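You operate a simulated robot arm through the tools that you are given. There is no shell and no other tool. Be economical: measure what you need, move in short steps, check, and stop when the job is done.

You run a simulated two-armed robot. Do the job below in one go: nothing can be reset, and whatever is moved stays where it is left.

Task
Put the short green bung on top of the white camera. Take the cartridge pot and put it on the top of the plywood board. Take the green box of nuts and leave it on the shelf under the rover side bench. Take the beige stone block and leave it on the roof of the power unit. Take the medium sieve on the top of the white table and put it away on the top of the soil lab bench. Hold the stake foot on the top of the white table steady with one hand and flip the foot lever the other way with the other. Take the check block and put it on top of the grease tin on the top of the white table. Fetch the long collar and set it on the top of the tool table. Count the wheel chocks on the top of the white table, then put as many of the mask cartons from the top of the white table on the top of the tool table. Put the pink box of spacers on the top of the white table away on the upper board of the parts shelf. Take the blue sand tub on the top of the white table and put it away on the top of the tool table. Any order will do. Set down upright: cartridge pot, green box of nuts, mask carton, pink box of spacers.

The check looks at the end state, three seconds after you hand in, the way a careful person would. Anything else that was tipped, shoved, dropped, spilled or broken makes it a failure.

Robot
Two 7-joint arms with fingered hands on one trunk, on a base that drives. Base frame: it is fixed to the floor where the robot stands at the start and does not move with it; the origin is under the middle of the robot, x ahead of it, y to its left, z up. Units: mm, rad, N and s.
The left shoulder is at the start at [21, 208, 1323], the right one opposite. With the tool pointing down near the work surface each hand reaches from about 100 to 460 mm from the robot's upright axis, wherever it stands, measured 20 degrees to its own side. Places, roughly: beige stone block (6x6x4 cm) [-200, 2200, 800]; blue sand tub (11x16x11 cm) [-4700, 5700, 900]; check block [-4500, 5000, 750]; foot lever [-4100, 4700, 900]; grease tin [-4500, 5250, 750]; green box of nuts [-250, 1750, 750]; long collar [-4250, 5250, 750]; mask carton [-4500, 6000, 750]; medium sieve [-3750, 4750, 750]; pink box of spacers [-4500, 5750, 750]; roof of the power unit (38x22 cm) [960, 5680, 1240]; shelf under the rover side bench [2900, 3300, 300]; short green bung (4x4x3 cm) [800, -300, 800]; stake foot (18x9x11 cm) [-4000, 4600, 800]; top of the plywood board (176x18 cm) [-1460, 140, 820]; top of the soil lab bench [6900, 3500, 900]; top of the tool table [-4200, 8500, 800]; upper board of the parts shelf [9300, 4900, 1200]; wheel chock (6x12x6 cm) [-4300, 4700, 800]; white camera [-1750, 750, 750]. Payload 5 kg a hand.
The tool frame of a hand sits at the grasp point between the pads (the TCP): z along the fingers, y along the line on which they close. The tips reach 48 mm beyond it. The gripper opens to 160 mm. The gripper's body begins 56 mm behind the TCP. The gripper is a hand of 4 fingers: y runs from the thumb to the fingers, the wrist lies at [-26, -142, -252] in the tool frame, and closing takes about 1.5 s.
Orientation is that of the tool frame in the base frame, as a unit quaternion [x, y, z, w]. With the fingers straight down and the wrist toward the robot, the tool's x, y and z point along [0, 1, 0], [1, 0, 0] and [0, 0, -1] of the base frame.

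Tools
- The arms move only by the tool send_rows. It takes "left_plan", "right_plan" or both (then of equal length, played together; a hand with none holds still); each is a list of rows, each an object (a shift or turn left out is 0, a gripper value left out holds the last) with "translation": the shift along the tool's x, y, z in mm, a list of three; "delta_rot": the turn, a rotation vector about the tool's x, y, z in rad, a list of three; "fingers": the closure in counts, from 0 (fully open) to 255 (shut). In form: [{"translation": [tx, ty, tz], "delta_rot": [ax, ay, az], "fingers": fingers}, ...]. A call has 1 to 10 rows; each row shifts and turns the commanded pose from where the row before left it, along the tool's axes as they then stand. Rows are played at 5 a second. More than 50 mm and 0.15 rad between two rows, or a gripper value outside its range, and nothing of the call is played. A pose out of reach is approached as far as the arm can. The call stops where the force on the tool passes 40 N (or 10 N more than at its start, if that is more) or the arm is blocked; 0.2 s more then pass. Each finger travels about 108 mm/s and halts on what it meets, pressing with about 24 N; the grip force reading is that of the motor and also rises with nothing between the fingers. The clock runs only during rows and for 0.2 s after the last one: add rows that do not move to give the fingers time. It gives the time, the measured TCP pose, the force on the tool (base axes), the opening and the grip force at its end, in the units of the frame above (readings bear some noise), with the torque about the TCP (base axes, N m) and any sound that the robot's microphone picked up.
- Cameras (640 x 400 px; columns grow to the right, rows downward): "scene" is now at [14.3, -57, 1471.1]; the picture's right is [-1.00, -0.07, 0.00], its down [-0.07, 0.92, -0.38] and it looks along [0.03, -0.38, -0.92] (base axes); focal length 214 px, centre (320, 200). "left" rides on the left gripper at [-87, -133, -189] in its tool frame; the picture's right is [-0.83, -0.26, 0.49], its down [0.51, -0.71, 0.49] and it looks along [0.22, 0.66, 0.72] (tool axes); focal length 238 px, centre (320, 200). "right" rides on the right gripper at [87, -133, -189] in its tool frame; the picture's right is [-0.83, 0.26, -0.49], its down [-0.51, -0.71, 0.49] and it looks along [-0.22, 0.66, 0.72] (tool axes); focal length 238 px, centre (320, 200). There is no depth. A picture from a camera that has moved, and an enlarged one, comes with that camera's place and axes in the base frame and with its lens.
- snapshot(camera): a new picture of that camera. The clock stands still meanwhile.
- raise_lower(by): slides the trunk up (or, below 0, down) by that many mm; the arms and the scene camera ride with it, the base frame stays. It gives what a move gives, with no picture.
- roll_base(legs): drives the robot by 1 to 6 legs, each [ahead, left, turn to the left] in mm, mm and rad, along the robot's own axes; the way and the turn of a leg run together, so that a leg with both is an arc; at most 1500 mm and 3.142 rad a leg. The arms and the cameras ride along, it lands a little off, and it stops where it bumps. It gives what a move gives.
- set_grasp(shape, hand): the hand has 4 fingers and takes this shape, open, in about a second: jaw (thumb against the fingers, like two jaws); tri (thumb and two fingers); tip (a fingertip pinch); poke (one finger out to press); point (the index stretched); flat (the hand flat); cup (the hand cupped); fist (a fist). The gripper value then closes the fingers along that shape, each until it touches; the sizes above hold for jaw. It gives what a move gives, with no picture.
- pan_tilt(pan, tilt): turns the head with the scene camera to pan (to the left, within 1.501 rad either way) and tilt (down, from -0.506 to 1.204), counted from straight ahead of the robot. It gives what a move gives.
- enlarge(camera, box): a new picture of the part [left, top, right, bottom] of that camera's present view, enlarged. The clock stands still meanwhile.
- sign_off(): hands the job in; it is judged then, once.

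Work in short steps. Places have to be worked out from the pictures, the camera data and where the tool is seen: move nearer, look again, correct. Check each grasp and each placing, and mend what went wrong. You have 556 turns and 364 pictures in all, those below and enlarged ones among them. Open the grippers and draw the arms clear of the work before you hand the job in, unless the task says otherwise.

The tools are called after "Request:" as a command line: name --argument value ..., lists and objects as JSON in quotes. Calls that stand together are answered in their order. send_rows: Moves the arms, as the interface text tells. Its arguments: {"type":"object","properties":{"left_plan":{"type":"array","items":{"type":"object","properties":{"translation":{"type":"array","items":{"type":"number"}},"delta_rot":{"type":"array","items":{"type":"number"}},"fingers":{"type":"number"}}}},"right_plan":{"type":"array","items":{"type":"object","properties":{"translation":{"type":"array","items":{"type":"number"}},"delta_rot":{"type":"array","items":{"type":"number"}},"fingers":{"type":"number"}}}}},"required":[]} The other tools are called the same way: raise_lower (by) slides the trunk up or down; set_grasp (shape, hand) gives the hand a shape; roll_base (legs) drives the base; pan_tilt (pan, tilt) turns the head that bears the scene camera; snapshot (camera) takes a picture; enlarge (camera, box) takes an enlarged picture of a part of a camera's view; sign_off () hands the job in.

At the start:

```text
time: 0.0
left_tcp_pos: [688.3, -55.5, 1071.1]
left_ee_rot: [0.707, 0.707, 0.001, 0.0]
left_contact_force: [0.5, 0.3, -0.1]
left_wrist_torque: [-0.01, 0.01, 0.03]
left_finger_gap: 159.4
left_finger_force: 0.1
left_shape: jaw
right_tcp_pos: [451.7, -543.8, 1044.4]
right_ee_rot: [0.708, 0.707, 0.0, 0.0]
right_contact_force: [0.0, 0.2, 0.6]
right_wrist_torque: [0.0, 0.0, -0.01]
right_finger_gap: 159.6
right_finger_force: 0.1
right_shape: jaw
trunk travel left (down, up): [-325.0, 365.0]
robot x, y, heading: [-0.3, -0.1, -0.001]
head pan, tilt: [-1.499, 1.18]
```

scene: 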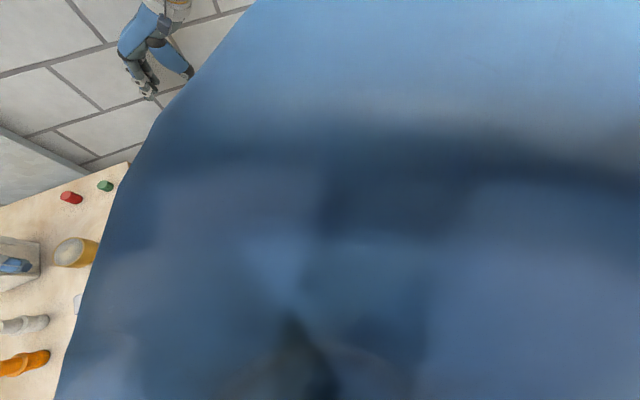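
right: 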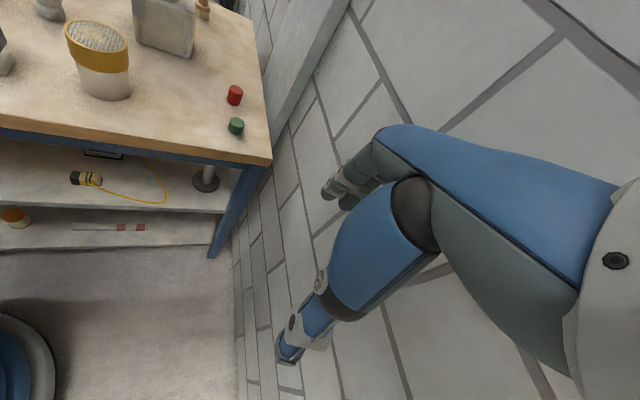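
left: 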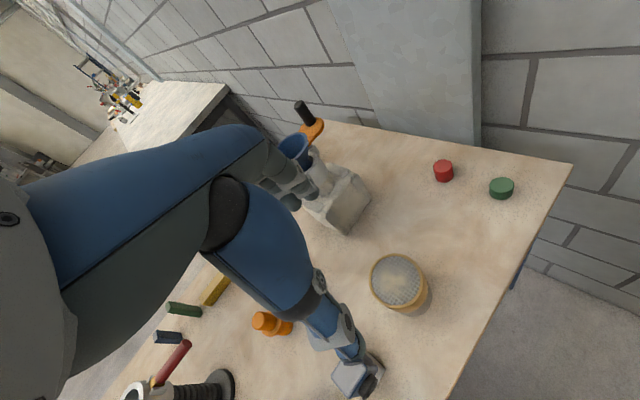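

The head looks far right and down. I turn it to look ahead at the bench in front.

Request:
pan_tilt --pan -0.3 --tilt 0.7

Request:
snapshot --camera "scene"

```text
time: 1.4
left_tcp_pos: [690.6, -56.5, 1070.6]
left_ee_rot: [0.707, 0.707, 0.0, 0.0]
left_contact_force: [0.3, 0.1, -0.1]
left_wrist_torque: [-0.04, -0.01, -0.01]
left_finger_gap: 159.7
left_finger_force: 0.0
left_shape: jaw
right_tcp_pos: [450.6, -543.4, 1044.9]
right_ee_rot: [0.708, 0.707, 0.0, 0.0]
right_contact_force: [0.8, -0.1, 0.1]
right_wrist_torque: [0.0, 0.02, -0.01]
right_finger_gap: 159.2
right_finger_force: 0.0
right_shape: jaw
trunk travel left (down, up): [-325.0, 365.0]
robot x, y, heading: [1.9, 2.5, 0.003]
head pan, tilt: [-0.3, 0.7]
```

```text
360 pictures are left
camera scene: at [91.4, -24.9, 1505.9], right [-0.3, -0.96, 0.0], down [-0.62, 0.19, -0.76], along [0.73, -0.23, -0.64], focal length 214 px, centre (320, 200)
```

scene: 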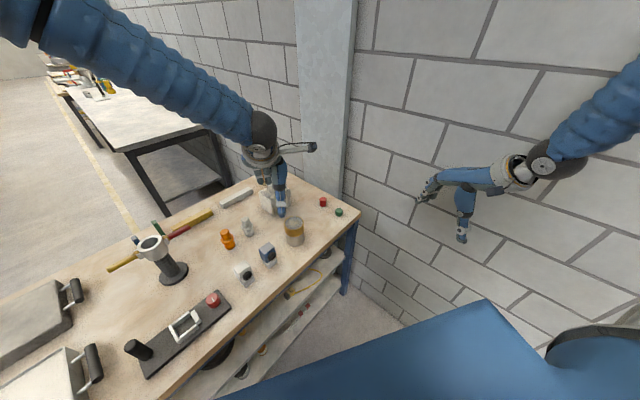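

The green bung sits near the right end of the bench by the wall, and the bench runs oblique to me. I tuck both arms up and in before driving.

Request:
send_rows --left_plan '[{"translation": [28, -33, -8]}, {"translation": [28, -33, -8]}, {"translation": [28, -33, -8]}, {"translation": [28, -33, -8]}, {"translation": [28, -33, -8]}, {"translation": [28, -33, -8]}, {"translation": [28, -33, -8]}, {"translation": [28, -33, -8]}, {"translation": [28, -33, -8]}, {"translation": [28, -33, -8]}]' --right_plan '[{"translation": [29, -9, -10]}, {"translation": [29, -9, -10]}, {"translation": [29, -9, -10]}, {"translation": [29, -9, -10]}, {"translation": [29, -9, -10]}, {"translation": [29, -9, -10]}, {"translation": [29, -9, -10]}, {"translation": [29, -9, -10]}, {"translation": [29, -9, -10]}, {"translation": [29, -9, -10]}]'

Request:
pan_tilt --pan 0 --tilt 0.8

Request:
snapshot --camera "scene"

```text
time: 3.6
left_tcp_pos: [467.0, 187.6, 1176.9]
left_ee_rot: [0.707, 0.707, -0.002, 0.0]
left_contact_force: [0.4, 3.7, -0.8]
left_wrist_torque: [-0.4, -0.02, -0.05]
left_finger_gap: 159.8
left_finger_force: 0.1
left_shape: jaw
left hand out of reach, approached as far as the arm can: row 7, 8, 9, 10
right_tcp_pos: [480.9, -302.5, 1163.6]
right_ee_rot: [0.705, 0.709, -0.003, 0.001]
right_contact_force: [-0.5, 2.3, 0.3]
right_wrist_torque: [-0.39, -0.02, -0.04]
right_finger_gap: 159.6
right_finger_force: 0.1
right_shape: jaw
right hand out of reach, approached as far as the arm can: row 3, 4, 5, 6, 7, 8, 9, 10
trunk travel left (down, up): [-325.0, 365.0]
robot x, y, heading: [2.4, -2.5, -0.004]
head pan, tilt: [-0.3, 0.7]
```

```text
time: 4.4
left_tcp_pos: [467.1, 181.4, 1179.2]
left_ee_rot: [0.707, 0.707, -0.001, -0.001]
left_contact_force: [0.0, -0.4, 0.3]
left_wrist_torque: [0.04, -0.02, 0.03]
left_finger_gap: 159.7
left_finger_force: 0.1
left_shape: jaw
right_tcp_pos: [480.4, -309.2, 1162.6]
right_ee_rot: [0.707, 0.707, 0.0, -0.001]
right_contact_force: [0.5, 0.8, 0.0]
right_wrist_torque: [0.01, -0.02, 0.02]
right_finger_gap: 159.7
right_finger_force: 0.1
right_shape: jaw
trunk travel left (down, up): [-325.0, 365.0]
robot x, y, heading: [2.1, 1.4, -0.003]
head pan, tilt: [0.0, 0.799]
```

```text
359 pictures are left
camera scene: at [90.6, -0.5, 1497.7], right [0.0, -1.0, 0.0], down [-0.72, 0.0, -0.7], along [0.7, 0.0, -0.72], focal length 214 px, centre (320, 200)
```

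scene: 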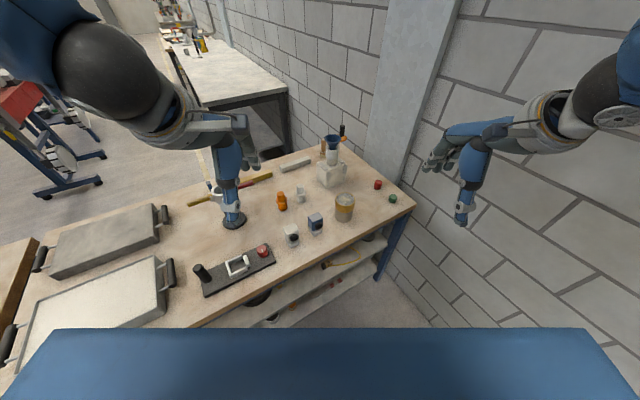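

Bung is at about (783,-329,800), bench edge heading ≈0.55 rad. I turn square to the bench and slide right.

Request:
roll_base --legs '[[0, 0, 0.55], [0, -480, 0], [30, 0, 0]]'

Request:
pan_tilt --pan -0.3 --tilt 0.9

Request:
snapshot --camera "scene"

Request:
snapshot --camera "right"

```text
time: 8.6
left_tcp_pos: [543.1, 15.8, 1178.1]
left_ee_rot: [0.488, 0.873, -0.002, -0.001]
left_contact_force: [0.4, 1.2, -0.5]
left_wrist_torque: [-0.08, -0.01, -0.01]
left_finger_gap: 159.9
left_finger_force: 0.2
left_shape: jaw
right_tcp_pos: [806.6, -390.7, 1161.2]
right_ee_rot: [0.481, 0.877, 0.0, -0.002]
right_contact_force: [-0.4, 4.8, -2.0]
right_wrist_torque: [-0.42, -0.03, -0.05]
right_finger_gap: 159.8
right_finger_force: 0.0
right_shape: jaw
trunk travel left (down, up): [-325.0, 365.0]
robot x, y, heading: [240.2, -385.8, 0.557]
head pan, tilt: [0.0, 0.799]
stopped in leg 2: the force on the tool passed its limit at 90 N (the readings are from after the stop); the commanded pose is now the measured one
```

```text
time: 9.4
left_tcp_pos: [542.1, 14.9, 1178.2]
left_ee_rot: [0.488, 0.873, -0.002, -0.001]
left_contact_force: [-0.1, 0.7, 0.8]
left_wrist_torque: [0.0, 0.0, 0.01]
left_finger_gap: 159.8
left_finger_force: 0.1
left_shape: jaw
right_tcp_pos: [807.8, -390.5, 1161.8]
right_ee_rot: [0.481, 0.877, 0.001, -0.003]
right_contact_force: [-0.2, 5.8, -0.8]
right_wrist_torque: [-0.75, -0.2, -0.17]
right_finger_gap: 159.6
right_finger_force: 0.1
right_shape: jaw
trunk travel left (down, up): [-325.0, 365.0]
robot x, y, heading: [236.4, -387.6, 0.553]
head pan, tilt: [-0.3, 0.901]
```

```text
358 pictures are left
camera scene: at [320.8, -360.6, 1489.8], right [0.25, -0.97, 0.0], down [-0.76, -0.2, -0.62], along [0.6, 0.16, -0.78], focal length 214 px, centre (320, 200)
```

scene: 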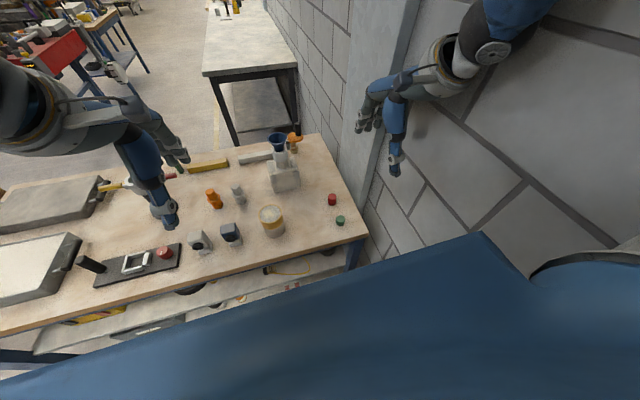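

```text
357 pictures are left
camera right: at [649.6, -389.0, 1350.5], right [0.67, -0.57, 0.48], down [-0.33, -0.81, -0.49], along [0.67, 0.17, -0.73], focal length 238 px, centre (320, 200)
```

right: 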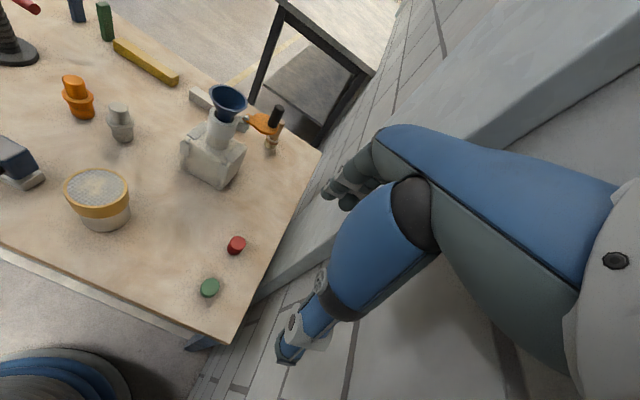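

The right hand brushed the pillar; the bung at (775,-321) is about 76 mm to the left of the hand. I shift left, half-close the fingers (red bung is close), and descend to about z 900.

Request:
send_rows --right_plan '[{"translation": [38, 5, 10], "fingers": 125}, {"translation": [38, 5, 20]}, {"translation": [0, 0, 45]}, {"translation": [0, 0, 45]}, {"translation": [0, 0, 45]}, {"translation": [0, 0, 45]}, {"translation": [0, 0, 40]}, {"translation": [0, 0, 0]}]'

Request:
snapshot --camera "right"

Request:
snapshot --camera "scene"

```text
time: 11.2
left_tcp_pos: [542.6, 12.7, 1178.2]
left_ee_rot: [0.487, 0.873, -0.001, -0.002]
left_contact_force: [0.2, -0.9, 0.7]
left_wrist_torque: [-0.03, -0.09, -0.02]
left_finger_gap: 160.0
left_finger_force: 0.1
left_shape: jaw
right_tcp_pos: [776.0, -318.1, 913.0]
right_ee_rot: [0.482, 0.876, 0.002, -0.002]
right_contact_force: [-0.5, 0.2, 0.8]
right_wrist_torque: [-0.01, -0.01, -0.03]
right_finger_gap: 81.8
right_finger_force: 0.1
right_shape: jaw
right hand out of reach, approached as far as the arm can: row 3
trunk travel left (down, up): [-325.0, 365.0]
robot x, y, heading: [237.0, -384.7, 0.55]
head pan, tilt: [-0.3, 0.901]
```

```text
356 pictures are left
camera right: at [618.5, -315.8, 1101.8], right [0.67, -0.57, 0.48], down [-0.33, -0.81, -0.49], along [0.67, 0.17, -0.72], focal length 238 px, centre (320, 200)
```

right: 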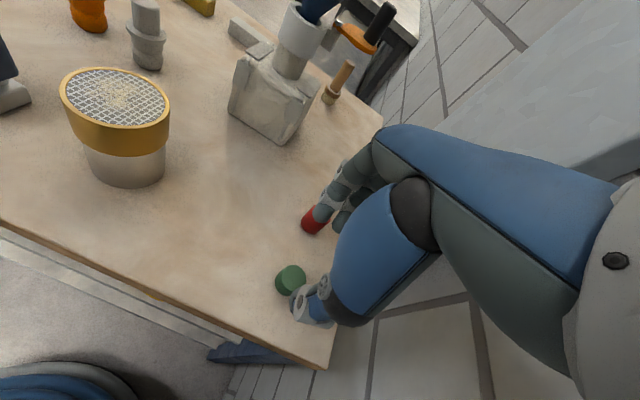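

```text
355 pictures are left
camera scene: at [319.9, -361.7, 1489.9], right [0.25, -0.97, 0.0], down [-0.76, -0.2, -0.62], along [0.6, 0.16, -0.78], focal length 214 px, centre (320, 200)
```

scene: 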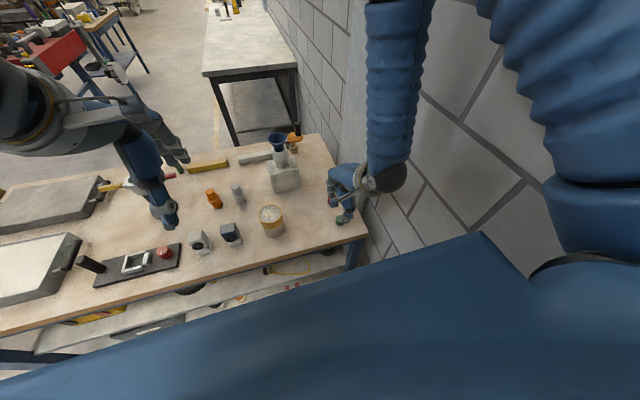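

Refined bung estimate ≈(763,-326), top ≈ z 830. I shift 14 mm toward the thumb and descend to TCP z≈855.

Request:
send_rows --right_plan '[{"translation": [0, -14.5, 0]}, {"translation": [0, 0, 25]}, {"translation": [0, 0, 15]}, {"translation": [0, 0, 9]}, {"translation": [0, 0, 9]}, {"translation": [0, 0, 0]}]'

Request:
enlarge --camera "right" --box '[220, 180, 420, 340]'

```text
time: 12.6
left_tcp_pos: [541.7, 14.7, 1179.1]
left_ee_rot: [0.489, 0.873, -0.001, -0.001]
left_contact_force: [-0.3, -0.6, 0.1]
left_wrist_torque: [0.01, 0.03, 0.02]
left_finger_gap: 159.5
left_finger_force: 0.1
left_shape: jaw
right_tcp_pos: [764.6, -326.9, 853.7]
right_ee_rot: [0.482, 0.876, 0.001, -0.002]
right_contact_force: [-0.1, -1.0, -0.3]
right_wrist_torque: [0.05, -0.01, 0.03]
right_finger_gap: 81.9
right_finger_force: 0.0
right_shape: jaw
trunk travel left (down, up): [-325.0, 365.0]
robot x, y, heading: [239.3, -384.6, 0.555]
head pan, tilt: [-0.3, 0.901]
```

```text
2.50 times, centred on (320, 260) of right
camera zoom: at [606.6, -324.8, 1043.2], right [0.67, -0.57, 0.48], down [-0.33, -0.81, -0.49], along [0.67, 0.17, -0.72], focal length 596 px, centre (320, 50)
```

zoom: 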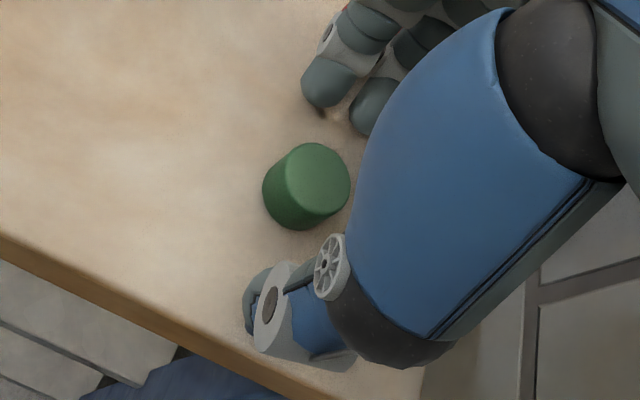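

The bung sits between thumb and fingers. Close.

Request:
send_rows --right_plan '[{"translation": [0, 0, 3], "fingers": 255}, {}, {}, {}, {}, {}, {}]'

Request:
enlarge --camera "right" --box '[220, 180, 420, 340]'

```text
time: 14.2
left_tcp_pos: [542.4, 13.7, 1178.1]
left_ee_rot: [0.488, 0.873, -0.001, -0.001]
left_contact_force: [-0.3, -0.9, 0.4]
left_wrist_torque: [-0.02, -0.01, -0.02]
left_finger_gap: 159.9
left_finger_force: 0.1
left_shape: jaw
right_tcp_pos: [764.2, -327.1, 851.1]
right_ee_rot: [0.482, 0.876, 0.001, -0.003]
right_contact_force: [0.8, 0.2, -0.5]
right_wrist_torque: [0.02, 0.0, 0.03]
right_finger_gap: 22.8
right_finger_force: 23.6
right_shape: jaw
trunk travel left (down, up): [-325.0, 365.0]
robot x, y, heading: [240.4, -386.0, 0.55]
head pan, tilt: [-0.3, 0.901]
```

```text
2.50 times, centred on (320, 260) of right
camera zoom: at [606.5, -324.7, 1040.7], right [0.67, -0.57, 0.48], down [-0.33, -0.81, -0.49], along [0.67, 0.17, -0.73], focal length 596 px, centre (320, 50)
```

zoom: 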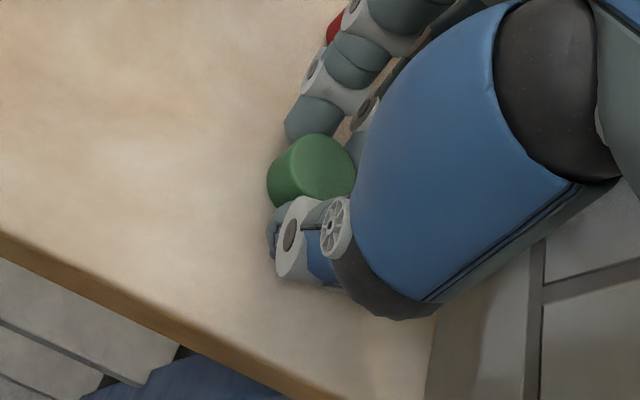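

Gripped with force 23.6. Lift and check.

Request:
send_rows --right_plan '[{"translation": [0, 0, -20]}, {"translation": [0, 0, -50]}, {"translation": [0, 0, -50]}, {"translation": [0, 0, -50]}, {"translation": [0, 0, -50]}]'

Request:
snapshot --camera "right"

```text
time: 15.4
left_tcp_pos: [541.6, 13.7, 1179.3]
left_ee_rot: [0.488, 0.873, 0.0, -0.001]
left_contact_force: [-1.2, -1.0, -0.2]
left_wrist_torque: [0.03, -0.15, 0.05]
left_finger_gap: 159.6
left_finger_force: 0.0
left_shape: jaw
right_tcp_pos: [774.6, -319.9, 1066.6]
right_ee_rot: [0.481, 0.876, -0.001, -0.003]
right_contact_force: [-1.8, -1.5, -1.2]
right_wrist_torque: [0.15, -0.16, -0.01]
right_finger_gap: 22.9
right_finger_force: 24.2
right_shape: jaw
right hand out of reach, approached as far as the arm can: row 4, 5
trunk travel left (down, up): [-325.0, 365.0]
robot x, y, heading: [234.2, -387.1, 0.552]
head pan, tilt: [-0.3, 0.901]
```

```text
352 pictures are left
camera right: at [617.6, -316.5, 1256.3], right [0.67, -0.57, 0.48], down [-0.33, -0.81, -0.49], along [0.67, 0.17, -0.73], focal length 238 px, centre (320, 200)
```

right: 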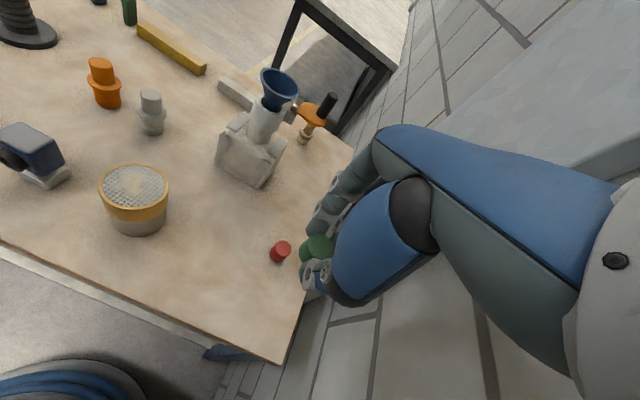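

Bung held. I back away from the bench and look around toward the camera's rough place.

Request:
roll_base --legs '[[0, 40, 0], [-350, 100, 0]]'

Request:
pan_tilt --pan 1.4 --tilt 0.3

Request:
snapshot --camera "scene"

Request:
pan_tilt --pan 0.4 --tilt 0.3

Request:
snapshot --camera "scene"

```text
time: 18.2
left_tcp_pos: [174.7, -50.6, 1177.6]
left_ee_rot: [0.488, 0.873, -0.001, -0.001]
left_contact_force: [-0.6, -0.2, -0.2]
left_wrist_torque: [0.03, -0.07, 0.01]
left_finger_gap: 160.1
left_finger_force: 0.0
left_shape: jaw
right_tcp_pos: [408.4, -381.4, 1068.1]
right_ee_rot: [0.482, 0.876, 0.001, -0.004]
right_contact_force: [-0.4, 0.6, -0.2]
right_wrist_torque: [0.0, -0.06, 0.02]
right_finger_gap: 22.5
right_finger_force: 23.5
right_shape: jaw
trunk travel left (down, up): [-325.0, 365.0]
robot x, y, heading: [-127.5, -447.4, 0.547]
head pan, tilt: [-0.3, 0.901]
```

```text
time: 19.9
left_tcp_pos: [173.9, -49.5, 1178.6]
left_ee_rot: [0.488, 0.873, -0.001, -0.002]
left_contact_force: [-0.8, -0.3, 0.0]
left_wrist_torque: [0.01, -0.01, -0.01]
left_finger_gap: 159.8
left_finger_force: 0.0
left_shape: jaw
right_tcp_pos: [408.4, -381.0, 1065.3]
right_ee_rot: [0.481, 0.877, -0.001, -0.003]
right_contact_force: [0.2, -0.2, -0.8]
right_wrist_torque: [0.0, -0.03, -0.01]
right_finger_gap: 23.1
right_finger_force: 24.2
right_shape: jaw
trunk travel left (down, up): [-325.0, 365.0]
robot x, y, heading: [-129.9, -451.7, 0.553]
head pan, tilt: [1.4, 0.3]
```

```text
351 pictures are left
camera scene: at [-155.0, -356.9, 1542.1], right [0.93, 0.37, 0.0], down [0.11, -0.28, -0.96], along [-0.35, 0.89, -0.3], focal length 214 px, centre (320, 200)
```

scene: 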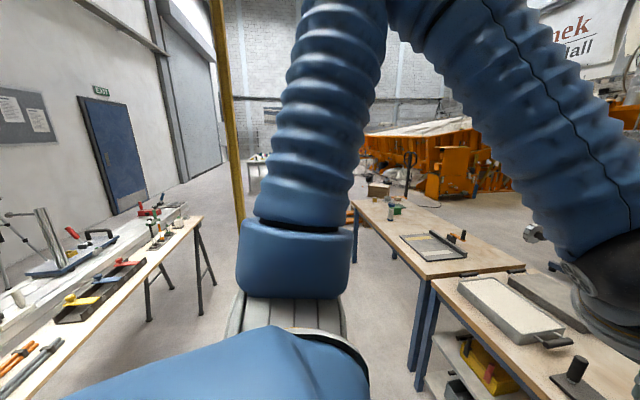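

```text
time: 21.2
left_tcp_pos: [174.5, -49.5, 1178.8]
left_ee_rot: [0.489, 0.873, -0.001, -0.003]
left_contact_force: [0.1, -0.9, -0.5]
left_wrist_torque: [0.01, 0.03, 0.01]
left_finger_gap: 159.6
left_finger_force: 0.0
left_shape: jaw
right_tcp_pos: [410.0, -382.2, 1066.9]
right_ee_rot: [0.482, 0.876, 0.0, -0.002]
right_contact_force: [0.5, -0.7, -0.4]
right_wrist_torque: [-0.01, 0.02, 0.04]
right_finger_gap: 22.8
right_finger_force: 24.6
right_shape: jaw
trunk travel left (down, up): [-325.0, 365.0]
robot x, y, heading: [-129.5, -446.8, 0.552]
head pan, tilt: [0.4, 0.3]
```

```text
350 pictures are left
camera scene: at [-66.3, -367.5, 1542.1], right [0.81, -0.58, 0.0], down [-0.17, -0.24, -0.96], along [0.55, 0.78, -0.3], focal length 214 px, centre (320, 200)
```

scene: 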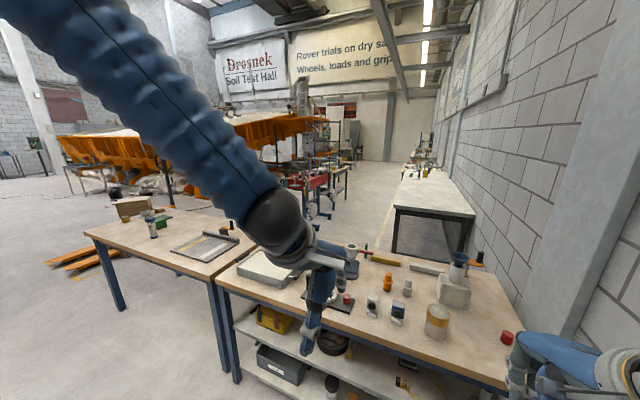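

The plywood board on trestles runs on the other side of the aisle, with the camera's rough place near its far end. I turn to face along the aisle, drive, then look left.

Request:
roll_base --legs '[[0, 0, 1.57], [1300, 0, 0]]'

Request:
pan_tilt --pan 1.2 --tilt 0.5

Request:
snapshot --camera "scene"

Request:
pan_tilt --pan 0 --tilt 0.4

Request:
snapshot --camera "scene"

```text
time: 31.6
left_tcp_pos: [-1227.7, 941.7, 1178.7]
left_ee_rot: [-0.275, 0.961, -0.002, 0.0]
left_contact_force: [-0.1, 0.2, -0.3]
left_wrist_torque: [-0.02, -0.03, -0.03]
left_finger_gap: 159.8
left_finger_force: 0.1
left_shape: jaw
right_tcp_pos: [-897.3, 1177.5, 1066.5]
right_ee_rot: [-0.282, 0.96, -0.003, -0.002]
right_contact_force: [0.0, -0.7, -0.8]
right_wrist_torque: [0.02, 0.03, -0.02]
right_finger_gap: 22.9
right_finger_force: 24.3
right_shape: jaw
trunk travel left (down, up): [-325.0, 365.0]
robot x, y, heading: [-826.9, 640.2, 2.128]
head pan, tilt: [0.4, 0.3]
```

```text
time: 32.7
left_tcp_pos: [-1226.2, 941.7, 1178.5]
left_ee_rot: [-0.274, 0.962, -0.002, 0.0]
left_contact_force: [0.5, -0.1, 0.0]
left_wrist_torque: [0.0, -0.01, -0.02]
left_finger_gap: 160.1
left_finger_force: 0.1
left_shape: jaw
right_tcp_pos: [-898.2, 1178.9, 1067.0]
right_ee_rot: [-0.282, 0.959, -0.002, -0.001]
right_contact_force: [0.6, 0.3, -1.2]
right_wrist_torque: [-0.02, 0.0, 0.02]
right_finger_gap: 22.8
right_finger_force: 23.5
right_shape: jaw
trunk travel left (down, up): [-325.0, 365.0]
robot x, y, heading: [-824.8, 637.8, 2.129]
head pan, tilt: [1.201, 0.499]
```

```text
349 pictures are left
camera scene: at [-920.8, 632.9, 1523.7], right [-0.19, 0.98, 0.0], down [0.47, 0.09, -0.88], along [-0.86, -0.16, -0.48], focal length 214 px, centre (320, 200)
```

scene: 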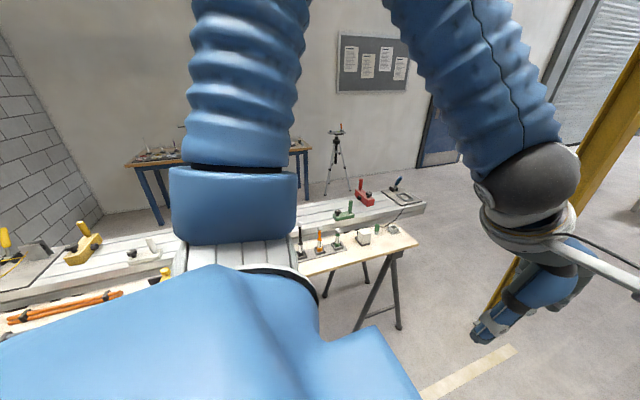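

```text
time: 34.1
left_tcp_pos: [-1226.6, 942.3, 1178.0]
left_ee_rot: [-0.275, 0.961, -0.002, 0.0]
left_contact_force: [-0.8, 0.1, 0.4]
left_wrist_torque: [0.01, -0.01, -0.02]
left_finger_gap: 159.7
left_finger_force: 0.0
left_shape: jaw
right_tcp_pos: [-897.1, 1177.8, 1067.4]
right_ee_rot: [-0.282, 0.96, -0.003, -0.002]
right_contact_force: [0.1, -1.1, -0.2]
right_wrist_torque: [-0.01, 0.01, -0.01]
right_finger_gap: 22.7
right_finger_force: 24.3
right_shape: jaw
trunk travel left (down, up): [-325.0, 365.0]
robot x, y, heading: [-825.8, 643.5, 2.127]
head pan, tilt: [0.0, 0.4]
```

```text
348 pictures are left
camera scene: at [-880.5, 728.4, 1532.8], right [0.85, 0.53, 0.0], down [0.21, -0.33, -0.92], along [-0.49, 0.78, -0.39], focal length 214 px, centre (320, 200)
```

scene: 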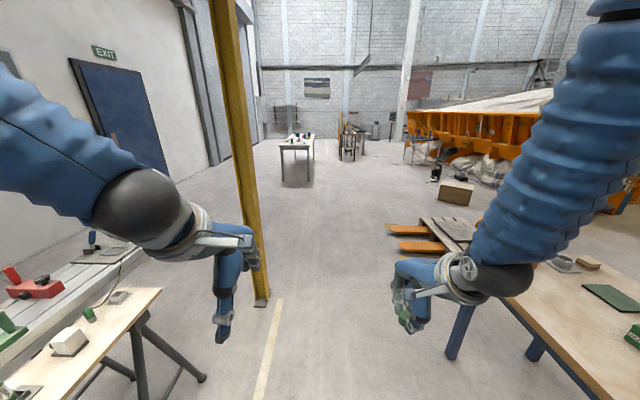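

White box on the near end of the board is probably the white camera. I turn left to face the board and shift toward it.

Request:
roll_base --legs '[[350, 0, 0], [0, 0, 1.57]]'

Request:
pan_tilt --pan -0.1 --tilt 0.6

Request:
snapshot --camera "scene"

Request:
snapshot --camera "right"

```text
time: 40.3
left_tcp_pos: [-1296.7, 526.5, 1178.4]
left_ee_rot: [0.883, -0.469, 0.002, -0.001]
left_contact_force: [0.6, -0.4, -0.2]
left_wrist_torque: [0.0, 0.02, 0.02]
left_finger_gap: 160.0
left_finger_force: 0.0
left_shape: jaw
right_tcp_pos: [-1546.2, 847.3, 1064.7]
right_ee_rot: [0.887, -0.463, 0.003, 0.0]
right_contact_force: [-0.4, 0.2, 0.5]
right_wrist_torque: [0.04, -0.01, 0.01]
right_finger_gap: 22.5
right_finger_force: 23.9
right_shape: jaw
trunk travel left (down, up): [-325.0, 365.0]
robot x, y, heading: [-1013.8, 941.1, -2.542]
head pan, tilt: [0.0, 0.4]
```

```text
time: 41.0
left_tcp_pos: [-1297.0, 526.7, 1178.3]
left_ee_rot: [0.883, -0.469, 0.002, -0.001]
left_contact_force: [-0.4, 0.0, 0.9]
left_wrist_torque: [-0.01, -0.03, -0.02]
left_finger_gap: 160.1
left_finger_force: 0.1
left_shape: jaw
right_tcp_pos: [-1545.8, 848.3, 1066.5]
right_ee_rot: [0.886, -0.463, 0.003, -0.001]
right_contact_force: [0.6, -0.6, -1.2]
right_wrist_torque: [0.01, 0.01, 0.0]
right_finger_gap: 22.7
right_finger_force: 23.6
right_shape: jaw
trunk travel left (down, up): [-325.0, 365.0]
robot x, y, heading: [-1013.2, 938.6, -2.545]
head pan, tilt: [-0.099, 0.6]
```

```text
347 pictures are left
camera scene: at [-1098.3, 892.4, 1514.6], right [-0.48, 0.88, 0.0], down [0.5, 0.27, -0.83], along [-0.73, -0.39, -0.56], focal length 214 px, centre (320, 200)
```

scene: 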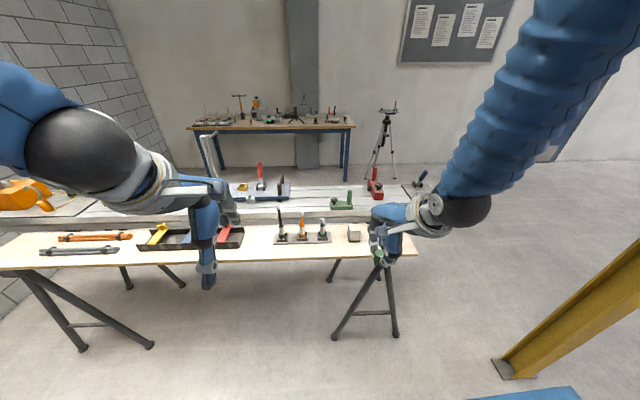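

```text
346 pictures are left
camera right: at [-1388.8, 853.8, 1255.3], right [-0.69, 0.54, 0.48], down [0.3, 0.82, -0.49], along [-0.66, -0.2, -0.73], focal length 238 px, centre (320, 200)
```

right: 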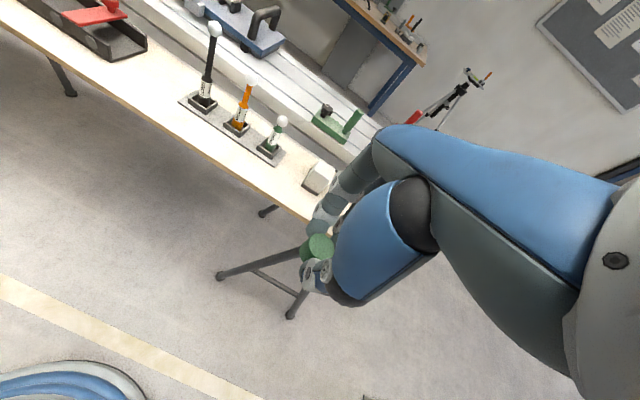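

White box at ≈(-1810,686). Zoom in to identify it.

Request:
enlarge --camera "scene" --box '[260, 150, 420, 270]'

Request:
enlarge --camera "right" --box '[260, 100, 420, 260]'

```text
3.33 times, centred on (340, 210) of scene
camera zoom: at [-1098.3, 892.4, 1514.6], right [-0.48, 0.88, 0.0], down [0.5, 0.27, -0.83], along [-0.73, -0.39, -0.56], focal length 715 px, centre (253, 167)
```

zoom: 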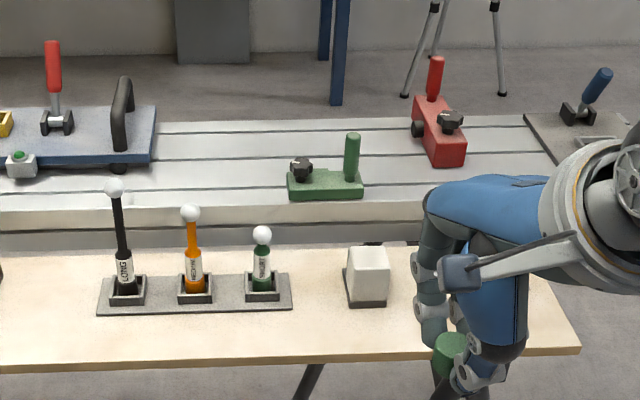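

```text
2.50 times, centred on (340, 180) of right
camera zoom: at [-1388.8, 853.8, 1255.3], right [-0.69, 0.54, 0.48], down [0.3, 0.82, -0.49], along [-0.66, -0.2, -0.73], focal length 596 px, centre (270, 250)
```

zoom: 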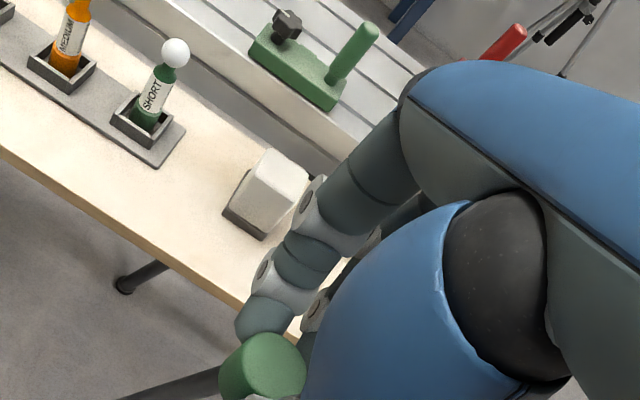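

That's the white camera's back (same shape as others). Its top is about (-1810,692,880). I drive ahead to bring the right hand above it.

Request:
roll_base --legs '[[270, -15, 0]]'

Request:
snapshot --camera "right"

Request:
snapshot --camera "scene"

```text
time: 42.9
left_tcp_pos: [-1529.9, 390.3, 1178.0]
left_ee_rot: [0.882, -0.47, 0.002, -0.001]
left_contact_force: [0.2, -0.9, -0.7]
left_wrist_torque: [0.05, -0.04, -0.01]
left_finger_gap: 160.0
left_finger_force: 0.1
left_shape: jaw
right_tcp_pos: [-1777.4, 711.6, 1065.5]
right_ee_rot: [0.886, -0.464, 0.003, 0.0]
right_contact_force: [-1.2, -0.5, -0.5]
right_wrist_torque: [0.02, -0.05, 0.07]
right_finger_gap: 22.6
right_finger_force: 24.3
right_shape: jaw
trunk travel left (down, up): [-325.0, 365.0]
robot x, y, heading: [-1241.9, 802.3, -2.551]
head pan, tilt: [-0.099, 0.6]
```

```text
343 pictures are left
camera right: at [-1620.1, 716.7, 1255.1], right [-0.69, 0.54, 0.48], down [0.3, 0.82, -0.49], along [-0.66, -0.2, -0.73], focal length 238 px, centre (320, 200)
```

right: 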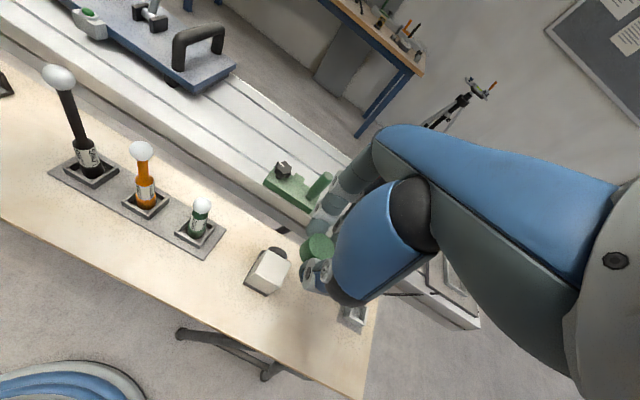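

```text
342 pictures are left
camera scene: at [-1329.7, 754.5, 1514.5], right [-0.47, 0.88, 0.0], down [0.5, 0.27, -0.82], along [-0.73, -0.39, -0.57], focal length 214 px, centre (320, 200)
```

scene: 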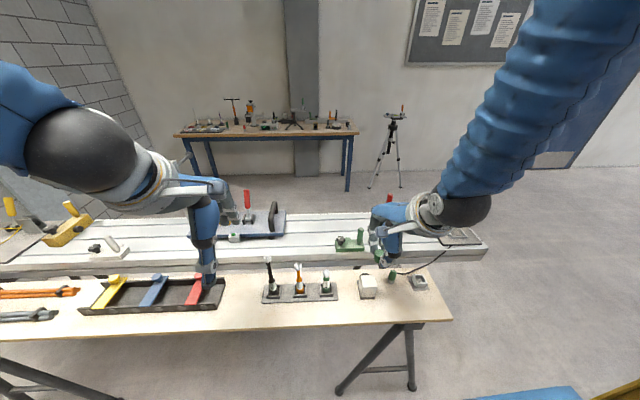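

Camera top re-estimated ≈(-1790,681). Move over it and down to z≈960, then look.

Request:
send_rows --right_plan '[{"translation": [9, 14, 0]}, {"translation": [9, 14, 0]}, {"translation": [0, 0, 35]}, {"translation": [0, 0, 35]}, {"translation": [0, 0, 30]}, {}]'

Request:
enlarge --camera "right" --box '[220, 180, 420, 340]'

Request:
enlarge --camera "scene" --box '[300, 200, 460, 320]'

```text
time: 44.3
left_tcp_pos: [-1528.6, 390.2, 1177.0]
left_ee_rot: [0.882, -0.47, 0.002, -0.001]
left_contact_force: [0.4, -0.9, 0.0]
left_wrist_torque: [0.01, 0.08, -0.05]
left_finger_gap: 159.6
left_finger_force: 0.1
left_shape: jaw
right_tcp_pos: [-1791.2, 682.5, 967.5]
right_ee_rot: [0.886, -0.464, 0.003, -0.001]
right_contact_force: [0.0, -0.3, -0.1]
right_wrist_torque: [-0.01, -0.01, -0.02]
right_finger_gap: 22.7
right_finger_force: 24.1
right_shape: jaw
trunk travel left (down, up): [-325.0, 365.0]
robot x, y, heading: [-1240.4, 805.0, -2.549]
head pan, tilt: [-0.099, 0.6]
```

```text
2.50 times, centred on (320, 260) of right
camera zoom: at [-1632.5, 688.0, 1156.2], right [-0.69, 0.54, 0.48], down [0.3, 0.82, -0.49], along [-0.66, -0.2, -0.73], focal length 596 px, centre (320, 50)
```

zoom: 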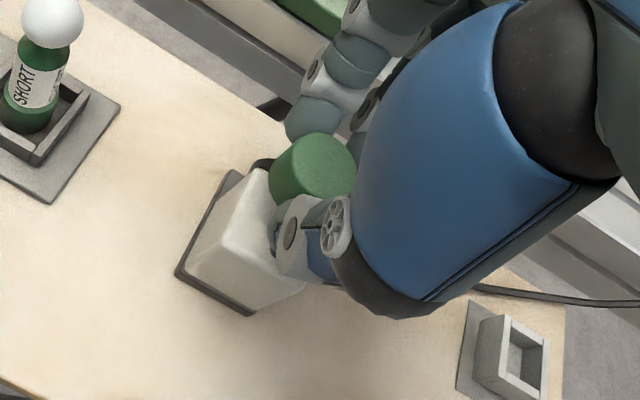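

```text
3.33 times, centred on (380, 260) of scene
camera zoom: at [-1327.9, 755.3, 1514.7], right [-0.47, 0.88, 0.0], down [0.5, 0.27, -0.83], along [-0.73, -0.39, -0.56], focal length 715 px, centre (120, 0)
```

zoom: 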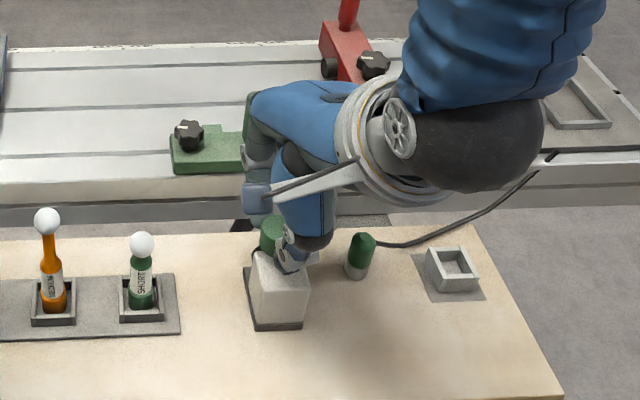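

I need the top face's outline unobstructed; try the left hand's camera.

Request:
snapshot --camera "left"

```text
339 pictures are left
camera left: at [-1467.0, 536.9, 1369.0], right [-0.25, 0.84, -0.49], down [0.87, -0.02, -0.49], along [-0.42, -0.55, -0.72], focal length 238 px, centre (320, 200)
```

left: 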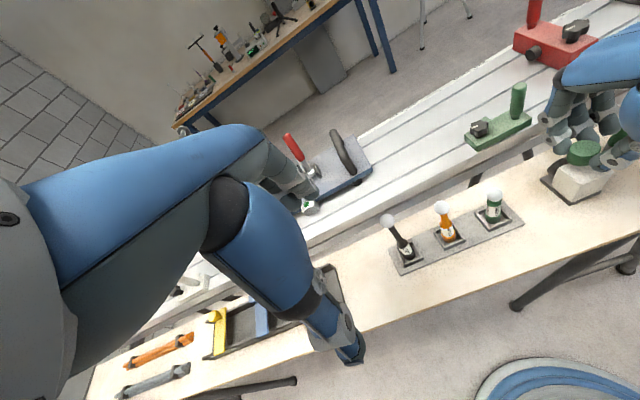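

Request:
enlarge --camera "left" --box '[520, 110, 640, 230]'

```text
3.33 times, centred on (580, 170) of left
camera zoom: at [-1467.0, 536.9, 1369.0], right [-0.25, 0.84, -0.49], down [0.87, -0.02, -0.49], along [-0.42, -0.55, -0.72], focal length 794 px, centre (-547, 300)
```

zoom: 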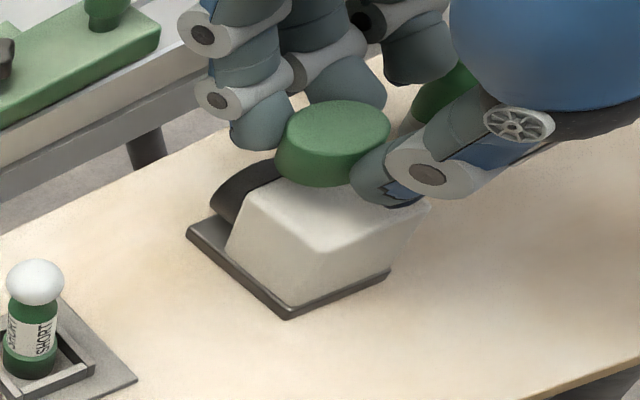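

Top face centre ≈(-1797,694); bung is 15 mm off along tool x. I correct and descend until just touching.

Request:
send_rows --right_plan '[{"translation": [-15, 0, 0]}, {"translation": [0, 0, 12]}, {"translation": [0, 0, 10]}, {"translation": [0, 0, 6]}, {"translation": [0, 0, 0]}]'

Request:
enlarge --camera "left" --box '[520, 110, 640, 230]'

```text
time: 45.5
left_tcp_pos: [-1527.1, 390.8, 1178.8]
left_ee_rot: [0.883, -0.47, 0.0, 0.0]
left_contact_force: [-0.2, 0.4, 0.1]
left_wrist_torque: [0.0, -0.03, -0.02]
left_finger_gap: 159.9
left_finger_force: 0.1
left_shape: jaw
right_tcp_pos: [-1796.7, 692.2, 939.8]
right_ee_rot: [0.886, -0.464, 0.002, 0.001]
right_contact_force: [1.5, 2.4, 24.8]
right_wrist_torque: [-0.08, 0.07, 0.02]
right_finger_gap: 23.9
right_finger_force: 23.7
right_shape: jaw
trunk travel left (down, up): [-325.0, 365.0]
robot x, y, heading: [-1245.2, 808.2, -2.545]
head pan, tilt: [-0.099, 0.6]
```

```text
3.33 times, centred on (580, 170) of left
camera zoom: at [-1466.5, 537.3, 1369.4], right [-0.25, 0.84, -0.49], down [0.87, -0.03, -0.49], along [-0.42, -0.55, -0.72], focal length 794 px, centre (-547, 300)
```

zoom: 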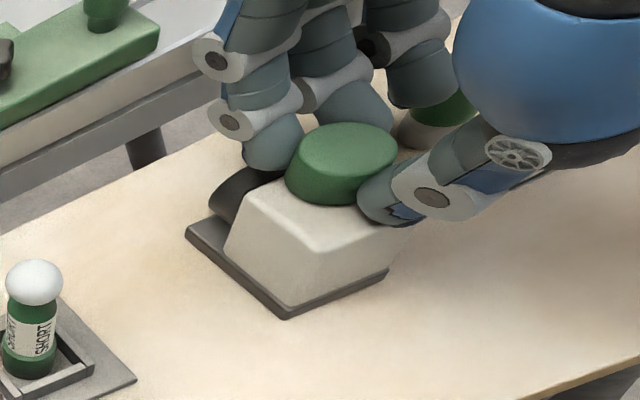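

Contact at 25 N, bung well on the top. I relieve 2 mm, open modestly and rise.

Request:
send_rows --right_plan '[{"translation": [0, 0, -2.5]}, {"fingers": 150}, {}, {}, {"translation": [0, 0, -10]}, {"translation": [0, 0, -40]}, {"translation": [0, 0, -50]}, {"translation": [0, 0, -30]}]'

Request:
enlarge --camera "left" --box '[520, 110, 640, 230]'

```text
time: 47.3
left_tcp_pos: [-1528.2, 390.5, 1178.1]
left_ee_rot: [0.883, -0.47, 0.001, -0.001]
left_contact_force: [0.0, 0.1, 0.8]
left_wrist_torque: [-0.03, 0.01, 0.0]
left_finger_gap: 159.9
left_finger_force: 0.1
left_shape: jaw
right_tcp_pos: [-1797.3, 693.1, 1069.4]
right_ee_rot: [0.886, -0.463, 0.004, -0.001]
right_contact_force: [1.1, -0.1, 0.0]
right_wrist_torque: [-0.03, 0.06, -0.03]
right_finger_gap: 65.7
right_finger_force: 0.0
right_shape: jaw
trunk travel left (down, up): [-325.0, 365.0]
robot x, y, heading: [-1243.4, 803.2, -2.552]
head pan, tilt: [-0.099, 0.6]
```

```text
3.33 times, centred on (580, 170) of left
camera zoom: at [-1467.2, 536.9, 1368.9], right [-0.25, 0.84, -0.49], down [0.87, -0.02, -0.49], along [-0.42, -0.55, -0.72], focal length 794 px, centre (-547, 300)
```

zoom: 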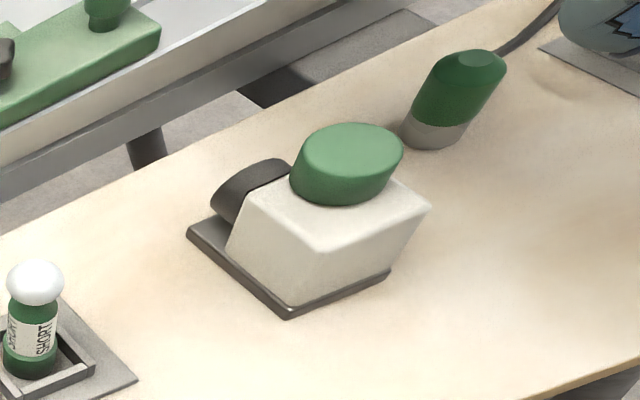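

Bung placed on the white camera. Now back off, turn to the other table (nuts box, block) and look.

Request:
roll_base --legs '[[-350, 0, 0], [0, 0, 3.1], [0, 250, 0]]'

Request:
pan_tilt --pan 0.0 --tilt 0.5

Request:
snapshot --camera "scene"

```text
time: 58.2
left_tcp_pos: [-762.1, 1602.8, 1178.8]
left_ee_rot: [0.502, 0.865, -0.001, -0.001]
left_contact_force: [-0.2, 1.4, -0.5]
left_wrist_torque: [-0.08, -0.06, -0.02]
left_finger_gap: 159.6
left_finger_force: 0.0
left_shape: jaw
right_tcp_pos: [-515.9, 1284.6, 1069.1]
right_ee_rot: [0.495, 0.869, -0.001, -0.003]
right_contact_force: [-0.9, 1.2, 0.7]
right_wrist_torque: [-0.09, -0.02, -0.03]
right_finger_gap: 65.6
right_finger_force: 0.0
right_shape: jaw
trunk travel left (down, up): [-325.0, 365.0]
robot x, y, heading: [-1076.5, 1211.0, 0.52]
head pan, tilt: [-0.099, 0.6]
```

```text
time: 58.9
left_tcp_pos: [-762.0, 1603.8, 1179.5]
left_ee_rot: [0.502, 0.865, -0.001, -0.001]
left_contact_force: [0.0, -0.6, 1.0]
left_wrist_torque: [-0.03, -0.03, -0.03]
left_finger_gap: 159.9
left_finger_force: 0.2
left_shape: jaw
right_tcp_pos: [-514.5, 1283.7, 1069.4]
right_ee_rot: [0.495, 0.869, 0.0, -0.003]
right_contact_force: [0.9, 0.5, 0.0]
right_wrist_torque: [0.0, -0.01, 0.01]
right_finger_gap: 65.5
right_finger_force: 0.2
right_shape: jaw
trunk travel left (down, up): [-325.0, 365.0]
robot x, y, heading: [-1075.4, 1214.3, 0.525]
head pan, tilt: [0.0, 0.499]
```

```text
335 pictures are left
camera scene: at [-989.7, 1264.2, 1523.6], right [0.5, -0.87, 0.0], down [-0.42, -0.24, -0.88], along [0.76, 0.44, -0.48], focal length 214 px, centre (320, 200)
```

scene: 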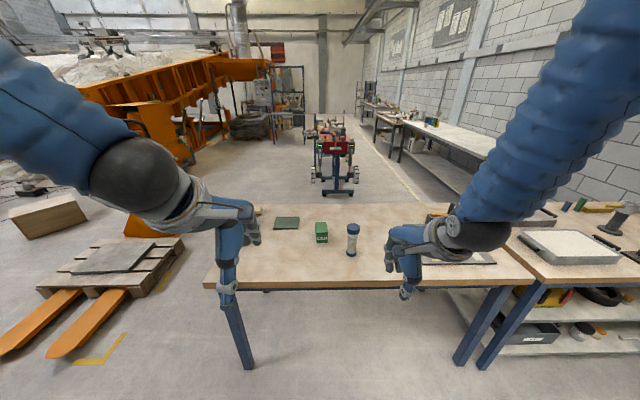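

Zoom on the table objects.

Request:
enlarge --camera "scene" --box '[200, 180, 440, 300]'

Request:
snapshot --camera "left"

```text
2.67 times, centred on (320, 240) of scene
camera zoom: at [-989.7, 1264.2, 1523.6], right [0.5, -0.87, 0.0], down [-0.42, -0.24, -0.88], along [0.76, 0.44, -0.48], focal length 572 px, centre (320, 93)
```

zoom: 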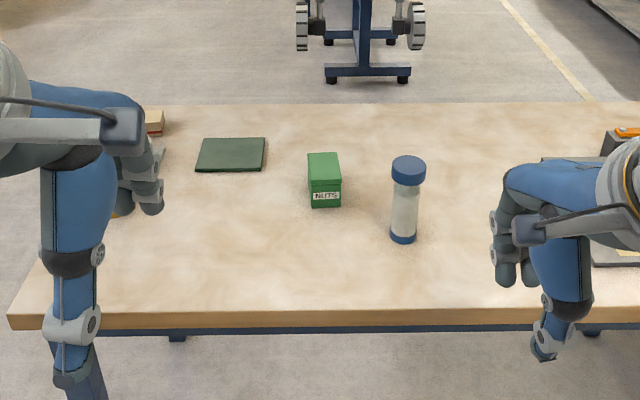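

```text
333 pictures are left
camera left: at [-833.7, 1463.1, 1368.8], right [0.19, -0.85, -0.49], down [-0.87, 0.09, -0.49], along [0.46, 0.52, -0.72], focal length 238 px, centre (320, 200)
```

left: 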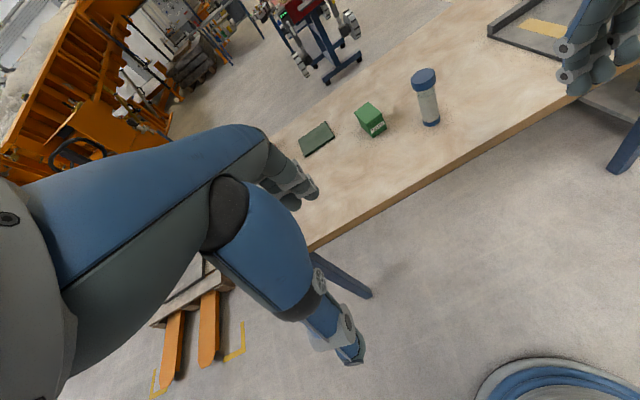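

Zoom toward the rover side bench direction to see its shelf, and the rest of hall.

Request:
enlarge --camera "scene" --box '[240, 80, 440, 205]'

```text
3.20 times, centred on (340, 142) of scene
camera zoom: at [-989.7, 1264.2, 1523.6], right [0.5, -0.87, 0.0], down [-0.42, -0.24, -0.88], along [0.76, 0.44, -0.48], focal length 686 px, centre (256, 384)
```

zoom: 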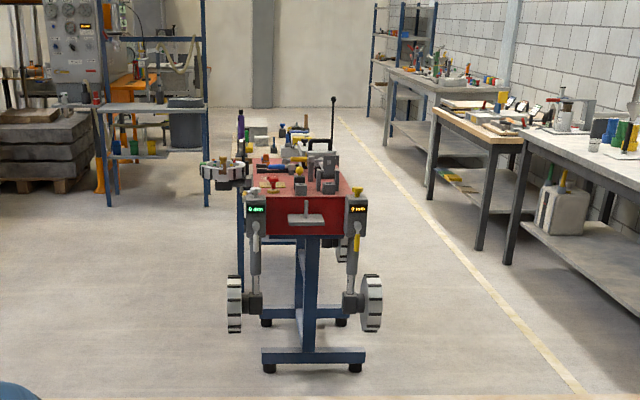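

Benches here have tall open space over the shelves, so a forward-pitched grasp of the nuts box will suit. I drive up to the table and look closer.

Request:
roll_base --legs '[[300, 0, 0]]'

Request:
enlarge --camera "scene" --box '[200, 180, 440, 330]'

Request:
snapshot --camera "right"

```text
time: 60.9
left_tcp_pos: [-502.1, 1753.8, 1178.1]
left_ee_rot: [0.501, 0.866, -0.001, -0.001]
left_contact_force: [0.3, 0.0, -0.6]
left_wrist_torque: [-0.07, 0.05, 0.03]
left_finger_gap: 159.8
left_finger_force: 0.1
left_shape: jaw
right_tcp_pos: [-255.5, 1431.8, 1068.9]
right_ee_rot: [0.496, 0.869, -0.002, -0.004]
right_contact_force: [1.6, 0.3, -1.2]
right_wrist_torque: [0.0, 0.04, 0.01]
right_finger_gap: 65.8
right_finger_force: 0.0
right_shape: jaw
trunk travel left (down, up): [-325.0, 365.0]
robot x, y, heading: [-816.8, 1361.8, 0.526]
head pan, tilt: [0.0, 0.499]
```

```text
2.67 times, centred on (320, 255) of scene
camera zoom: at [-729.8, 1413.9, 1523.6], right [0.5, -0.87, 0.0], down [-0.42, -0.24, -0.88], along [0.76, 0.44, -0.48], focal length 572 px, centre (320, 53)
```

zoom: 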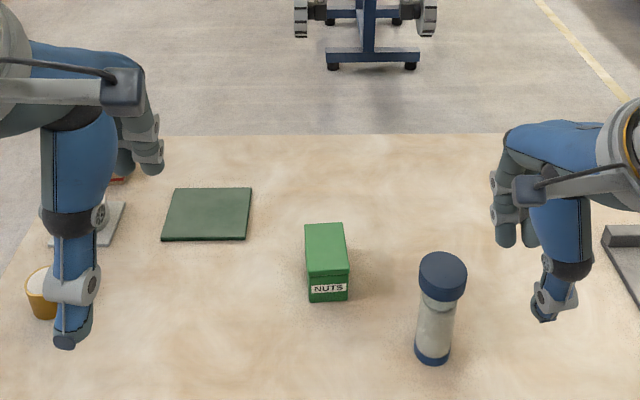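

```text
330 pictures are left
camera right: at [-412.7, 1440.0, 1258.4], right [0.65, -0.59, 0.48], down [-0.35, -0.8, -0.49], along [0.67, 0.15, -0.73], focal length 238 px, centre (320, 200)
```

right: 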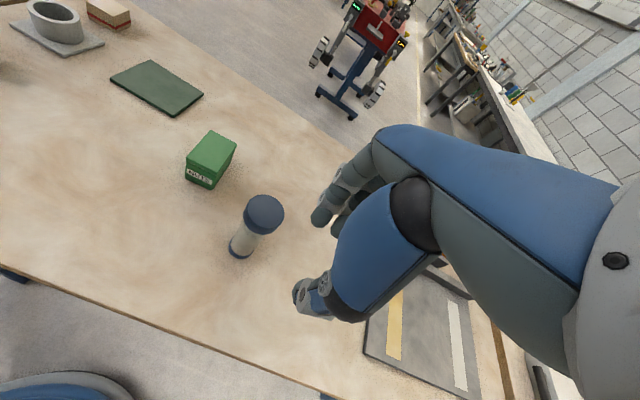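

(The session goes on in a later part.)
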